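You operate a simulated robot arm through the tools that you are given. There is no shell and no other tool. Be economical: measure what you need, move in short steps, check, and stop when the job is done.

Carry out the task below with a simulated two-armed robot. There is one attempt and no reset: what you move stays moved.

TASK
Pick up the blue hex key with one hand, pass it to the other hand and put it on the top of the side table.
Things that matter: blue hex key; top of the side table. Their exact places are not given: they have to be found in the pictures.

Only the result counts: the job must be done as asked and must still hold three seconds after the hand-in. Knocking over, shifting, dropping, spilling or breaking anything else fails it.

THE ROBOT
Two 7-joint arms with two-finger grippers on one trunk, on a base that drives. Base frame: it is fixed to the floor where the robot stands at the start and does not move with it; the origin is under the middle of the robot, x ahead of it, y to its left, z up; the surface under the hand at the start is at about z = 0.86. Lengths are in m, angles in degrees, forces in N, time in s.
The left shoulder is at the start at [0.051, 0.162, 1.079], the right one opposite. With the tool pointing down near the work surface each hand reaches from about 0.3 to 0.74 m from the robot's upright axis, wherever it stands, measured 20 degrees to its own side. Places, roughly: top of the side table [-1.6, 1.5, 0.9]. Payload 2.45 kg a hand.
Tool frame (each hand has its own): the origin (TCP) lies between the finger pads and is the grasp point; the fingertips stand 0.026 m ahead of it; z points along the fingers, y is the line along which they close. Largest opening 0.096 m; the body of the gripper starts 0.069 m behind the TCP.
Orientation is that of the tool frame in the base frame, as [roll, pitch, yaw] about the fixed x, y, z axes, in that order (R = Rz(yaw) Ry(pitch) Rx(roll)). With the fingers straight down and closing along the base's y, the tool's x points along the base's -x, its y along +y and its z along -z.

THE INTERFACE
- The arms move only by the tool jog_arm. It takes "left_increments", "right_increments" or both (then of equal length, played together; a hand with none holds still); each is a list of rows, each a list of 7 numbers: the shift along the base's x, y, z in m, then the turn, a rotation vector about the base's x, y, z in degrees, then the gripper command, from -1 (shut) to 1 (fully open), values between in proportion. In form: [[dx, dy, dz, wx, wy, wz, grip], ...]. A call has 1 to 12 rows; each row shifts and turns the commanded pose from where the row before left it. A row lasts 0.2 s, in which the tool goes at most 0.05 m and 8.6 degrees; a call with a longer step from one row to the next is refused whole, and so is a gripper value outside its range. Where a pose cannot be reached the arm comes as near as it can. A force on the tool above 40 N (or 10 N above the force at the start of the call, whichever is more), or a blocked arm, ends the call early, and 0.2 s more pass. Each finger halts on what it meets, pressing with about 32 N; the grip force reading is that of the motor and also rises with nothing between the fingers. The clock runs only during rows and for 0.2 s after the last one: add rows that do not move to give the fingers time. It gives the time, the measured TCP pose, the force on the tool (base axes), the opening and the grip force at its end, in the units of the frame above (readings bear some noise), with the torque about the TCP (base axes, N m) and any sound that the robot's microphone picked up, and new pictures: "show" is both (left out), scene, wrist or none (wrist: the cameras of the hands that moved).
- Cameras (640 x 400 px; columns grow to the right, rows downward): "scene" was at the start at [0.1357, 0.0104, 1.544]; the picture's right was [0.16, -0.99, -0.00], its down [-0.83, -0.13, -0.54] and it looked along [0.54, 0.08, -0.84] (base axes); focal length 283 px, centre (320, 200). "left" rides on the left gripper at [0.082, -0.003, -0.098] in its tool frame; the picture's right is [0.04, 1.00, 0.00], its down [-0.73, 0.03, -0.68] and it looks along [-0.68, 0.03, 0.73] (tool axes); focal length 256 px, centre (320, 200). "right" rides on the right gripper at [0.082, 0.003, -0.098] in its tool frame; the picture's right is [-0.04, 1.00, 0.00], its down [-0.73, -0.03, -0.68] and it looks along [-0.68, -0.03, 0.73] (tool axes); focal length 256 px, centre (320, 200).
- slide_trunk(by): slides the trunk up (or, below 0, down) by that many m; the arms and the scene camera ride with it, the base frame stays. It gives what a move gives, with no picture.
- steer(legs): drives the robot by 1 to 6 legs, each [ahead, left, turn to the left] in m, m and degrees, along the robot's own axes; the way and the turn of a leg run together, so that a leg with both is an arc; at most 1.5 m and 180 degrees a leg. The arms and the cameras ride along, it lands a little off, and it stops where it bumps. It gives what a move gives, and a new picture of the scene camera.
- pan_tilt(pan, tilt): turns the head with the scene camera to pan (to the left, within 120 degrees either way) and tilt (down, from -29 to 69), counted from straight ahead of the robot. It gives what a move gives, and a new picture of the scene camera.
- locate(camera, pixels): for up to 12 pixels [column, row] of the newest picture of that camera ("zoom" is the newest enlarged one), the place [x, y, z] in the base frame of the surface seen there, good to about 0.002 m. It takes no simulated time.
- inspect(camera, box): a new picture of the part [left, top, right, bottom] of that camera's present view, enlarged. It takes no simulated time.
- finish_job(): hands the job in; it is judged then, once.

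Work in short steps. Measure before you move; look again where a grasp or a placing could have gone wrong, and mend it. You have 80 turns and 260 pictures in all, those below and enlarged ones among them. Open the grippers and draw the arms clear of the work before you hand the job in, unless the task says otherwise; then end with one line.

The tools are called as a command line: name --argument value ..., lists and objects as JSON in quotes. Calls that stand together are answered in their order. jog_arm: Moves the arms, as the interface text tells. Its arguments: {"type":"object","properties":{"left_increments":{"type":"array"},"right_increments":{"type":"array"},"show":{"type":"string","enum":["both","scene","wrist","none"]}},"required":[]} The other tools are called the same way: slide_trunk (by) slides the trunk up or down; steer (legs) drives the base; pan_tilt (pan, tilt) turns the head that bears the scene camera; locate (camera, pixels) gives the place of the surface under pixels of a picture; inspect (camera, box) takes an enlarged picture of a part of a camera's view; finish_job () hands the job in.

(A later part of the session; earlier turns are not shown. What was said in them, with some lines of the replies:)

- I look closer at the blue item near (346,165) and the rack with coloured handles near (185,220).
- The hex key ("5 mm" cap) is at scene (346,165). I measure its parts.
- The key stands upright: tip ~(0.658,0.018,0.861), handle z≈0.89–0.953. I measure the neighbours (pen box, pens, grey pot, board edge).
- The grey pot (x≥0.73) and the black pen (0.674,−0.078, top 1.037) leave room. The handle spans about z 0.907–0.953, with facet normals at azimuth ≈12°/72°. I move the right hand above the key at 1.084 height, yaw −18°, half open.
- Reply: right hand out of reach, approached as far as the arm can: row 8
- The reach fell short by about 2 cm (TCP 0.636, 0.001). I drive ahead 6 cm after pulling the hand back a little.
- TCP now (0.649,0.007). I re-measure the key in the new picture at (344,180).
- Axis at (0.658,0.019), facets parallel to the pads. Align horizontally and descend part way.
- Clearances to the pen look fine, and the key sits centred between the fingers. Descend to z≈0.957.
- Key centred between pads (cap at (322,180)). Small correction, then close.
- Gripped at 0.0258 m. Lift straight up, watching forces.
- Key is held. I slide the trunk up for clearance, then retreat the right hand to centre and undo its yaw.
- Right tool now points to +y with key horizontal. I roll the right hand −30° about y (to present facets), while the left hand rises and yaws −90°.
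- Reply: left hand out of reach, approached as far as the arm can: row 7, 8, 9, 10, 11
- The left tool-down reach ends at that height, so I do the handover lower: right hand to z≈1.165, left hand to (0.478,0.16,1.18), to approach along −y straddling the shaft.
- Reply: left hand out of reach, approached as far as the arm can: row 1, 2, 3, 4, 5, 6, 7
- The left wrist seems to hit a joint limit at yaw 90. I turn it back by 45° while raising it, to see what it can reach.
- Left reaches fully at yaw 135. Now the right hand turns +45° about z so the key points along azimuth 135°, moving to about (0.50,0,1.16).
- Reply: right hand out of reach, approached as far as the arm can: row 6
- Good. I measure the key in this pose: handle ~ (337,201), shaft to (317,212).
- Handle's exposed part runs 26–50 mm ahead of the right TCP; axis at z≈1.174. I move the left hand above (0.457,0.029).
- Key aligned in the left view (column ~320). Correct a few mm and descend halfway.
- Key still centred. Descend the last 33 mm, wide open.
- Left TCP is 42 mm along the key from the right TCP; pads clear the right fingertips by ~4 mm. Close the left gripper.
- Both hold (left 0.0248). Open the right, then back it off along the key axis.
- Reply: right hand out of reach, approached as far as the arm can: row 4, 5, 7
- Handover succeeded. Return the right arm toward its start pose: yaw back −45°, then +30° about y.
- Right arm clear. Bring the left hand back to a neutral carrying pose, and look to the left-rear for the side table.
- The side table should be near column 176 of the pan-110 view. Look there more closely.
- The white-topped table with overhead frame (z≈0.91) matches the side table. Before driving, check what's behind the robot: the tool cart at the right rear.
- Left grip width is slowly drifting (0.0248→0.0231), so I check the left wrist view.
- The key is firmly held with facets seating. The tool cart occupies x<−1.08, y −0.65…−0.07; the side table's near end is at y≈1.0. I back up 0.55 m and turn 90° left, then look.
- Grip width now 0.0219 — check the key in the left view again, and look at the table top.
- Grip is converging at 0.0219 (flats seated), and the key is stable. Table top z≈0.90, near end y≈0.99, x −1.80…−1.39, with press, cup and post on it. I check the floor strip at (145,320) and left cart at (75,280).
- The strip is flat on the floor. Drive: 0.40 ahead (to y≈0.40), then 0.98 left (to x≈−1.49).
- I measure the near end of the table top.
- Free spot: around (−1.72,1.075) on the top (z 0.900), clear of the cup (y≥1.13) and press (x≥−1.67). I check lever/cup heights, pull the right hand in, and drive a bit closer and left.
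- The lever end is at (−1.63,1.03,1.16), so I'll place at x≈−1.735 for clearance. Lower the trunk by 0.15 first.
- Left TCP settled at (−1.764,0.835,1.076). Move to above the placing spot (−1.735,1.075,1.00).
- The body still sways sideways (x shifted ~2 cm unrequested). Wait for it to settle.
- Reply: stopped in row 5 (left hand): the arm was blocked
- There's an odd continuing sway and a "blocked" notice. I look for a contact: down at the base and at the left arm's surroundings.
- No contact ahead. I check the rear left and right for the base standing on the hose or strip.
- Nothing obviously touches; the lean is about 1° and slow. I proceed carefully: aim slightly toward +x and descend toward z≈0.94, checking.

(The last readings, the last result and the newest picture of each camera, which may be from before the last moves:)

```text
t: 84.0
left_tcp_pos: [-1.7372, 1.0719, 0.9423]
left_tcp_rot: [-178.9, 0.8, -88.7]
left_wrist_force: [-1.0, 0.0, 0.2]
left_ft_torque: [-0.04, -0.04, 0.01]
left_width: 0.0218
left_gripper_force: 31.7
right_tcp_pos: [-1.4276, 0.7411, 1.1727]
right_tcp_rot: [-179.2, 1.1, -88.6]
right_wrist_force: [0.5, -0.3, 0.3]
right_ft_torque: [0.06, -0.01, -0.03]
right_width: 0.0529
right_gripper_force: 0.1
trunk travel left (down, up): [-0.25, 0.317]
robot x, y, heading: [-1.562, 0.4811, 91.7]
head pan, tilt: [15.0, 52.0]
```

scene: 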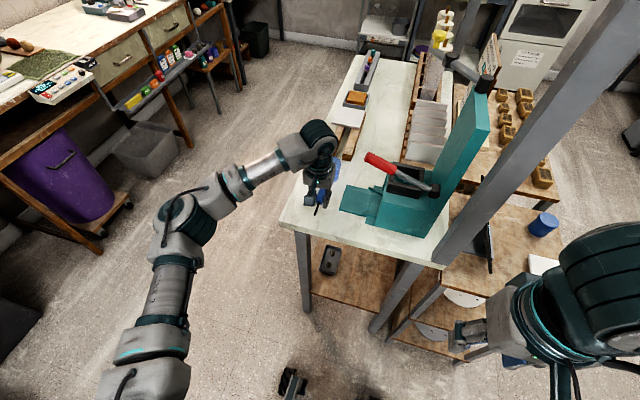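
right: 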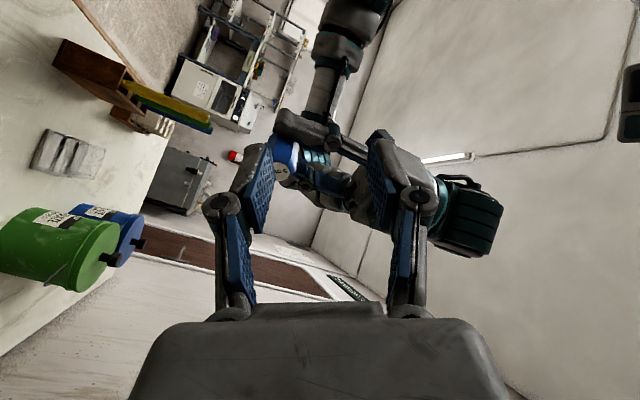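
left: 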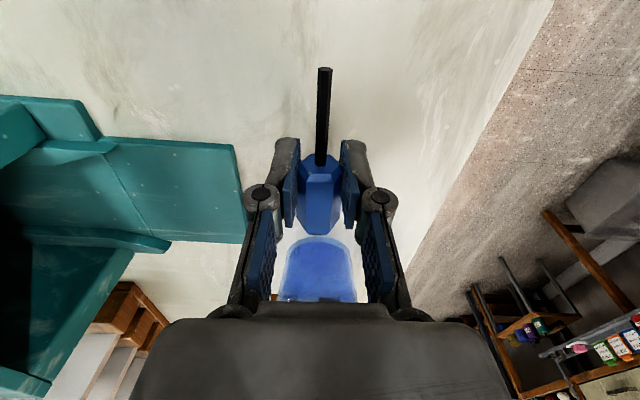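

The lean varies with head motions. Hold still at z≈0.94 and watch whether it damps.

jog_arm --left_increments '[[0, 0, 0, 0, 0, 0, -1], [0, 0, 0, 0, 0, 0, -1]]' --show "none"

jog_arm --left_increments '[[0, 0, 0, 0, 0, 0, -1], [0, 0, 0, 0, 0, 0, -1]]' --show "none"

jog_arm --left_increments '[[0, 0, 0, 0, 0, 0, -1], [0, 0, 0, 0, 0, 0, -1]]' --show "none"

jog_arm --left_increments '[[0, 0, 0, 0, 0, 0, -1], [0, 0, 0, 0, 0, 0, -1]]' --show "none"

```text
t: 84.6
left_tcp_pos: [-1.7488, 1.0725, 0.9405]
left_tcp_rot: [-178.5, 0.9, -88.5]
left_wrist_force: [-1.2, -0.1, -1.0]
left_ft_torque: [-0.02, -0.1, -0.01]
left_width: 0.0217
left_gripper_force: 32.3
right_tcp_pos: [-1.4391, 0.7412, 1.174]
right_tcp_rot: [-178.6, 1.0, -88.3]
right_wrist_force: [0.5, 0.2, -0.9]
right_ft_torque: [0.01, -0.03, -0.01]
right_width: 0.0528
right_gripper_force: 0.0
trunk travel left (down, up): [-0.25, 0.317]
robot x, y, heading: [-1.5613, 0.4786, 91.8]
head pan, tilt: [15.0, 52.0]
```

```text
t: 85.2
left_tcp_pos: [-1.7094, 1.0736, 0.946]
left_tcp_rot: [179.7, 1.1, -89.0]
left_wrist_force: [0.6, 0.3, 0.3]
left_ft_torque: [0.04, 0.17, 0.0]
left_width: 0.0217
left_gripper_force: 32.0
right_tcp_pos: [-1.3964, 0.7434, 1.1688]
right_tcp_rot: [179.6, 1.0, -88.8]
right_wrist_force: [0.3, 0.3, 0.3]
right_ft_torque: [-0.02, 0.05, -0.01]
right_width: 0.0528
right_gripper_force: 0.1
trunk travel left (down, up): [-0.25, 0.317]
robot x, y, heading: [-1.5556, 0.4812, 91.6]
head pan, tilt: [15.0, 52.0]
```

```text
t: 85.8
left_tcp_pos: [-1.7247, 1.0728, 0.9432]
left_tcp_rot: [-179.5, 1.1, -88.8]
left_wrist_force: [1.0, -0.1, -0.5]
left_ft_torque: [-0.03, 0.0, 0.01]
left_width: 0.0218
left_gripper_force: 31.8
right_tcp_pos: [-1.413, 0.7415, 1.172]
right_tcp_rot: [-179.8, 1.1, -88.7]
right_wrist_force: [-0.2, 0.0, 0.2]
right_ft_torque: [0.0, 0.01, -0.02]
right_width: 0.0526
right_gripper_force: 0.1
trunk travel left (down, up): [-0.25, 0.317]
robot x, y, heading: [-1.5614, 0.4803, 91.5]
head pan, tilt: [15.0, 52.0]
```

```text
t: 86.4
left_tcp_pos: [-1.7495, 1.0717, 0.9409]
left_tcp_rot: [-178.5, 0.8, -88.6]
left_wrist_force: [-1.3, 0.4, -0.9]
left_ft_torque: [-0.05, -0.06, 0.0]
left_width: 0.0219
left_gripper_force: 32.2
right_tcp_pos: [-1.4436, 0.7413, 1.1763]
right_tcp_rot: [-178.6, 1.1, -88.4]
right_wrist_force: [-0.4, -0.6, -0.5]
right_ft_torque: [0.01, 0.02, 0.03]
right_width: 0.0529
right_gripper_force: 0.0
trunk travel left (down, up): [-0.25, 0.317]
robot x, y, heading: [-1.5656, 0.4782, 91.7]
head pan, tilt: [15.0, 52.0]
```

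The lateral rocking is sustained (period ~1.8 s, 4 cm), likely a wheel standing on the strip's edge. I lift and retract the hand, then shift the base a bit ahead.

jog_arm --left_increments '[[0, 0, 0.03, 0, 0, 0, -1], [0, 0, 0.03, 0, 0, 0, -1], [0, -0.035, 0.02, 0, 0, 0, -1], [0, -0.035, 0, 0, 0, 0, -1], [0, -0.035, 0, 0, 0, 0, -1], [0, -0.035, 0, 0, 0, 0, -1], [0, 0, 0, 0, 0, 0, -1]]' --show "none"

steer --legs '[[0.08, 0, -1.5]]'

jog_arm --left_increments '[[0, 0, 0, 0, 0, 0, -1], [0, 0, 0, 0, 0, 0, -1], [0, 0, 0, 0, 0, 0, -1], [0, 0, 0, 0, 0, 0, -1]]' --show "none"

jog_arm --left_increments '[[0, 0, 0, 0, 0, 0, -1], [0, 0, 0, 0, 0, 0, -1]]' --show "none"

jog_arm --left_increments '[[0, 0, 0, 0, 0, 0, -1], [0, 0, 0, 0, 0, 0, -1]]' --show "none"

```text
t: 88.0
left_tcp_pos: [-1.7399, 0.9318, 1.0207]
left_tcp_rot: [-179.0, 0.9, -88.6]
left_wrist_force: [-0.6, 0.1, -0.7]
left_ft_torque: [0.0, -0.06, 0.0]
left_width: 0.0221
left_gripper_force: 32.1
right_tcp_pos: [-1.428, 0.7434, 1.1728]
right_tcp_rot: [-179.1, 1.1, -88.6]
right_wrist_force: [-0.1, -0.4, 0.0]
right_ft_torque: [0.0, -0.04, -0.01]
right_width: 0.0526
right_gripper_force: 0.1
trunk travel left (down, up): [-0.25, 0.317]
robot x, y, heading: [-1.5602, 0.4802, 91.4]
head pan, tilt: [15.0, 52.0]
```

```text
t: 89.1
left_tcp_pos: [-1.7408, 1.0161, 1.0204]
left_tcp_rot: [-178.4, 0.9, -90.0]
left_wrist_force: [-1.6, 0.6, -0.5]
left_ft_torque: [-0.07, -0.12, 0.05]
left_width: 0.0218
left_gripper_force: 31.5
right_tcp_pos: [-1.4362, 0.8186, 1.1743]
right_tcp_rot: [-178.7, 1.1, -90.0]
right_wrist_force: [-1.1, 0.0, -0.7]
right_ft_torque: [-0.06, -0.1, 0.0]
right_width: 0.0529
right_gripper_force: 0.0
trunk travel left (down, up): [-0.25, 0.317]
robot x, y, heading: [-1.5642, 0.5582, 90.4]
head pan, tilt: [15.0, 52.0]
```

scene: 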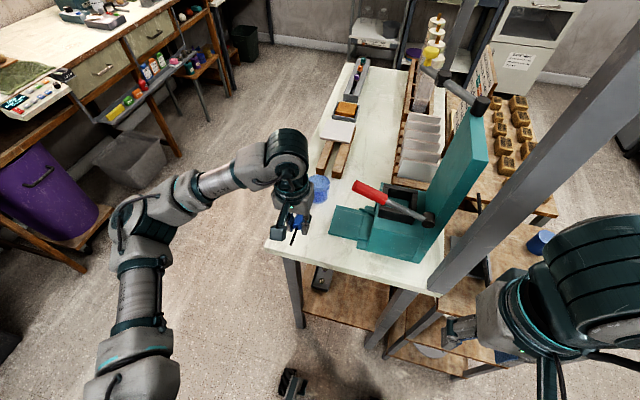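

```text
t: 90.1
left_tcp_pos: [-1.7279, 1.0131, 1.0241]
left_tcp_rot: [-179.3, 1.1, -90.1]
left_wrist_force: [-0.4, -0.3, -0.2]
left_ft_torque: [0.0, -0.01, 0.0]
left_width: 0.0219
left_gripper_force: 32.2
right_tcp_pos: [-1.4201, 0.8154, 1.1723]
right_tcp_rot: [-179.5, 1.2, -89.9]
right_wrist_force: [0.2, 0.2, 0.3]
right_ft_torque: [-0.05, 0.01, 0.02]
right_width: 0.0525
right_gripper_force: 0.1
trunk travel left (down, up): [-0.25, 0.317]
robot x, y, heading: [-1.5664, 0.5577, 90.1]
head pan, tilt: [15.0, 52.0]
```

```text
t: 90.7
left_tcp_pos: [-1.7355, 1.0131, 1.0219]
left_tcp_rot: [-178.8, 1.0, -89.9]
left_wrist_force: [-0.6, 0.4, -0.8]
left_ft_torque: [-0.01, -0.05, 0.02]
left_width: 0.0217
left_gripper_force: 31.8
right_tcp_pos: [-1.4304, 0.8152, 1.1728]
right_tcp_rot: [-179.1, 1.3, -89.9]
right_wrist_force: [-0.3, -1.1, -1.0]
right_ft_torque: [0.03, -0.03, 0.02]
right_width: 0.0526
right_gripper_force: 0.0
trunk travel left (down, up): [-0.25, 0.317]
robot x, y, heading: [-1.5724, 0.5606, 90.0]
head pan, tilt: [15.0, 52.0]
```

```text
t: 91.3
left_tcp_pos: [-1.7131, 1.0138, 1.0257]
left_tcp_rot: [-179.8, 1.1, -90.2]
left_wrist_force: [0.9, 0.4, -0.7]
left_ft_torque: [-0.02, 0.08, 0.02]
left_width: 0.0219
left_gripper_force: 32.2
right_tcp_pos: [-1.4052, 0.8151, 1.1716]
right_tcp_rot: [179.9, 1.2, -90.1]
right_wrist_force: [0.2, 0.7, 0.7]
right_ft_torque: [-0.01, 0.03, 0.0]
right_width: 0.0529
right_gripper_force: 0.1
trunk travel left (down, up): [-0.25, 0.317]
robot x, y, heading: [-1.562, 0.5591, 90.1]
head pan, tilt: [15.0, 52.0]
```

Some rocking remains but is smaller. I'll place with it: move over the spot and down to z≈0.94 with wide margins.

jog_arm --left_increments '[[-0.004, 0.02, -0.015, 0, 0, 0, -1], [-0.004, 0.02, -0.015, 0, 0, 0, -1], [-0.004, 0.02, -0.015, 0, 0, 0, -1], [0, 0, -0.015, 0, 0, 0, -1], [0, 0, -0.015, 0, 0, 0, -1], [0, 0, -0.008, 0, 0, 0, -1], [0, 0, 0, 0, 0, 0, -1], [0, 0, 0, 0, 0, 0, -1]]'

```text
t: 93.1
left_tcp_pos: [-1.7327, 1.0733, 0.9415]
left_tcp_rot: [-179.6, 0.9, -90.0]
left_wrist_force: [-0.3, -0.2, -0.2]
left_ft_torque: [0.0, 0.0, 0.02]
left_width: 0.0218
left_gripper_force: 32.4
right_tcp_pos: [-1.4119, 0.8167, 1.1726]
right_tcp_rot: [-179.8, 1.1, -89.9]
right_wrist_force: [-0.7, -0.2, 0.4]
right_ft_torque: [0.01, -0.01, 0.01]
right_width: 0.0529
right_gripper_force: 0.0
trunk travel left (down, up): [-0.25, 0.317]
robot x, y, heading: [-1.5688, 0.5595, 90.1]
head pan, tilt: [15.0, 52.0]
```

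scene: 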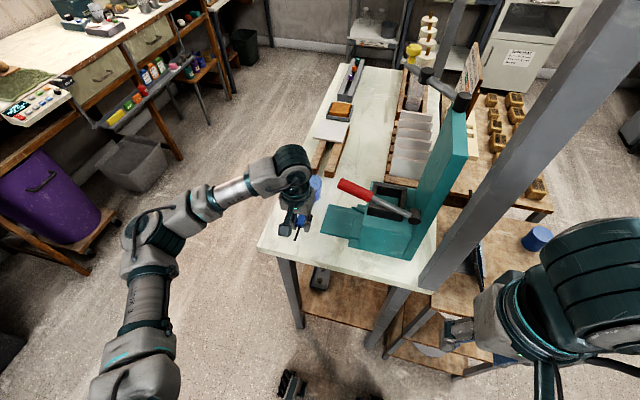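
left: 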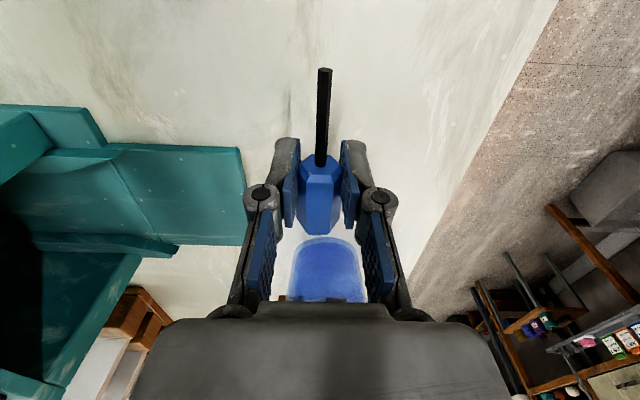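

Position (−1.733,1.073,0.9415). Lower in 5 mm steps to touch down.

jog_arm --left_increments '[[0, 0, -0.005, 0, 0, 0, -1], [0, 0, -0.005, 0, 0, 0, -1], [0, 0, -0.004, 0, 0, 0, -1], [0, 0, 0, 0, 0, 0, -1]]' --show "wrist"

```text
t: 94.1
left_tcp_pos: [-1.7399, 1.0726, 0.9276]
left_tcp_rot: [-179.2, 1.0, -89.9]
left_wrist_force: [-1.0, -0.1, -0.5]
left_ft_torque: [0.02, -0.01, -0.03]
left_width: 0.0219
left_gripper_force: 31.4
right_tcp_pos: [-1.421, 0.8154, 1.1731]
right_tcp_rot: [-179.5, 1.2, -90.1]
right_wrist_force: [0.5, 0.2, -0.3]
right_ft_torque: [-0.03, -0.01, 0.0]
right_width: 0.0529
right_gripper_force: 0.0
trunk travel left (down, up): [-0.25, 0.317]
robot x, y, heading: [-1.5661, 0.5612, 90.0]
head pan, tilt: [15.0, 52.0]
```

left: 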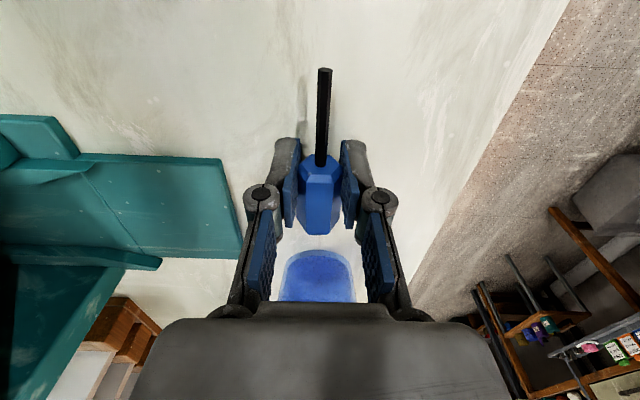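

Not quite touching. Lower 3 mm more and check force.

jog_arm --left_increments '[[0, 0, -0.003, 0, 0, 0, -1], [0, 0, 0, 0, 0, 0, -1]]' --show "none"

```text
t: 94.7
left_tcp_pos: [-1.7357, 1.0732, 0.9259]
left_tcp_rot: [-179.4, 1.3, -90.0]
left_wrist_force: [-6.4, -0.6, 17.1]
left_ft_torque: [-0.16, 0.45, -0.03]
left_width: 0.0218
left_gripper_force: 32.0
right_tcp_pos: [-1.4155, 0.8144, 1.1717]
right_tcp_rot: [-179.7, 1.3, -90.0]
right_wrist_force: [0.0, -0.3, 0.3]
right_ft_torque: [-0.02, 0.03, 0.02]
right_width: 0.0527
right_gripper_force: 0.1
trunk travel left (down, up): [-0.25, 0.317]
robot x, y, heading: [-1.5626, 0.5588, 90.3]
head pan, tilt: [15.0, 52.0]
```

Contact (17 N). Release: open, then lift straight up.

jog_arm --left_increments '[[0, 0, 0.001, 0, 0, 0, 0.2], [0, 0, 0.004, 0, 0, 0, 0.2], [0, 0, 0.03, 0, 0, 0, 0.2], [0, 0, 0.03, 0, 0, 0, 0.2], [0, 0, 0.03, 0, 0, 0, 0.2], [0, 0, 0, 0, 0, 0, 0.2]]'

```text
t: 96.1
left_tcp_pos: [-1.7369, 1.0718, 1.0207]
left_tcp_rot: [-179.3, 1.1, -90.1]
left_wrist_force: [-1.1, 0.5, -0.3]
left_ft_torque: [0.03, -0.04, 0.01]
left_width: 0.0577
left_gripper_force: 0.1
right_tcp_pos: [-1.4165, 0.8174, 1.1724]
right_tcp_rot: [-179.6, 1.3, -90.0]
right_wrist_force: [-0.2, -0.1, -0.4]
right_ft_torque: [-0.01, 0.0, 0.01]
right_width: 0.0526
right_gripper_force: 0.0
trunk travel left (down, up): [-0.25, 0.317]
robot x, y, heading: [-1.5619, 0.5588, 90.2]
head pan, tilt: [15.0, 52.0]
```

scene: 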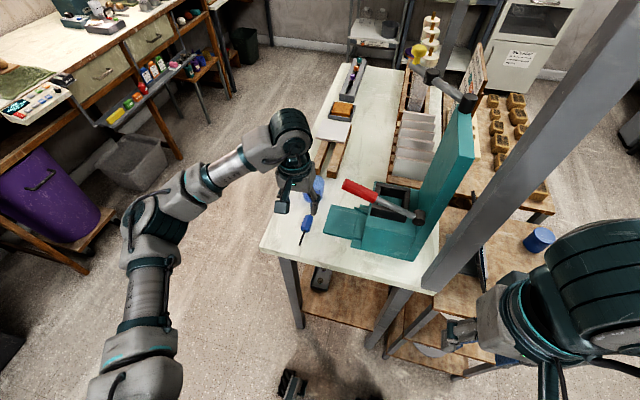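
left: 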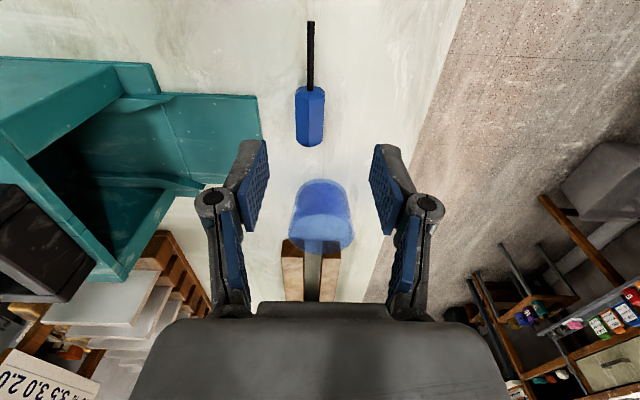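

The key lies on the table top. I retract the left hand up and back, open the grippers, and check.

jog_arm --left_increments '[[0, -0.01, 0.03, 0, 0, 0, 0.6], [0, -0.03, 0.03, 0, 0, 0, 1], [0, -0.04, 0, 0, 0, 0, 1], [0, -0.04, 0, 0, 0, 0, 1], [0, -0.04, 0, 0, 0, 0, 1], [0, -0.04, 0, 0, 0, 0, 1], [0, -0.03, 0, 0, 0, 0, 1], [0, 0, 0, 0, 0, 0, 1]]' --right_increments '[[0, 0, 0, 0, 0, 0, 0.1], [0, 0, 0, 0, 0, 0, 0.3], [0, -0.01, 0, 0, 0, 0, 0.6], [0, -0.01, 0, 0, 0, 0, 1], [0, 0, 0, 0, 0, 0, 1], [0, 0, 0, 0, 0, 0, 1], [0, 0, 0, 0, 0, 0, 1], [0, 0, 0, 0, 0, 0, 1]]' --show "scene"

inspect --camera "scene" --box '[230, 150, 430, 290]'

```text
t: 97.9
left_tcp_pos: [-1.7365, 0.8404, 1.0792]
left_tcp_rot: [-179.3, 1.0, -90.0]
left_wrist_force: [-0.9, -0.2, -0.2]
left_ft_torque: [-0.02, 0.04, 0.01]
left_width: 0.096
left_gripper_force: 0.1
right_tcp_pos: [-1.4175, 0.7978, 1.1723]
right_tcp_rot: [-179.6, 1.1, -90.0]
right_wrist_force: [0.1, 0.5, 1.0]
right_ft_torque: [-0.01, 0.01, 0.0]
right_width: 0.0961
right_gripper_force: 0.1
trunk travel left (down, up): [-0.25, 0.317]
robot x, y, heading: [-1.5655, 0.5577, 90.3]
head pan, tilt: [15.0, 52.0]
```

scene: 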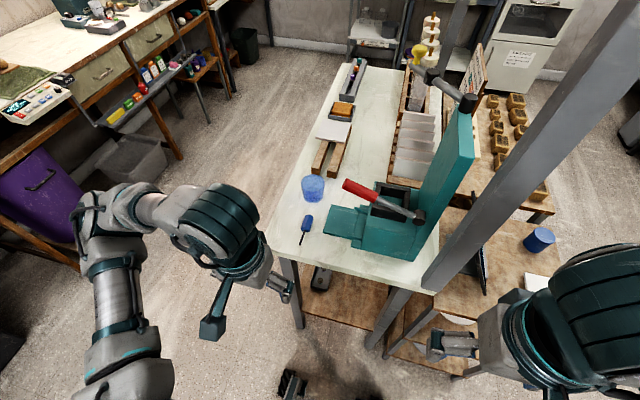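

```text
2.86 times, centred on (330, 220) of scene
```

zoom: 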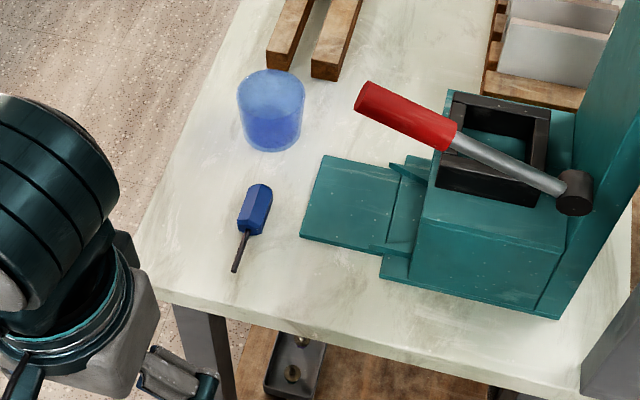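

The key lies at rest on the table top at (−1.74,1.07), everything else stands, and both hands are open and clear. I hand in.

finish_job

```text
The job is handed in.
```

The blue hex key is lying on the side table top: I picked it up with the right hand, passed it to the left in the air, and set it down near the table's end. In the last picture it was at rest, nothing around it looked disturbed, and both hands were open and clear. The robot's body rocked sideways by a few centimetres at the side table. I did not find the cause, but the key was placed without trouble.
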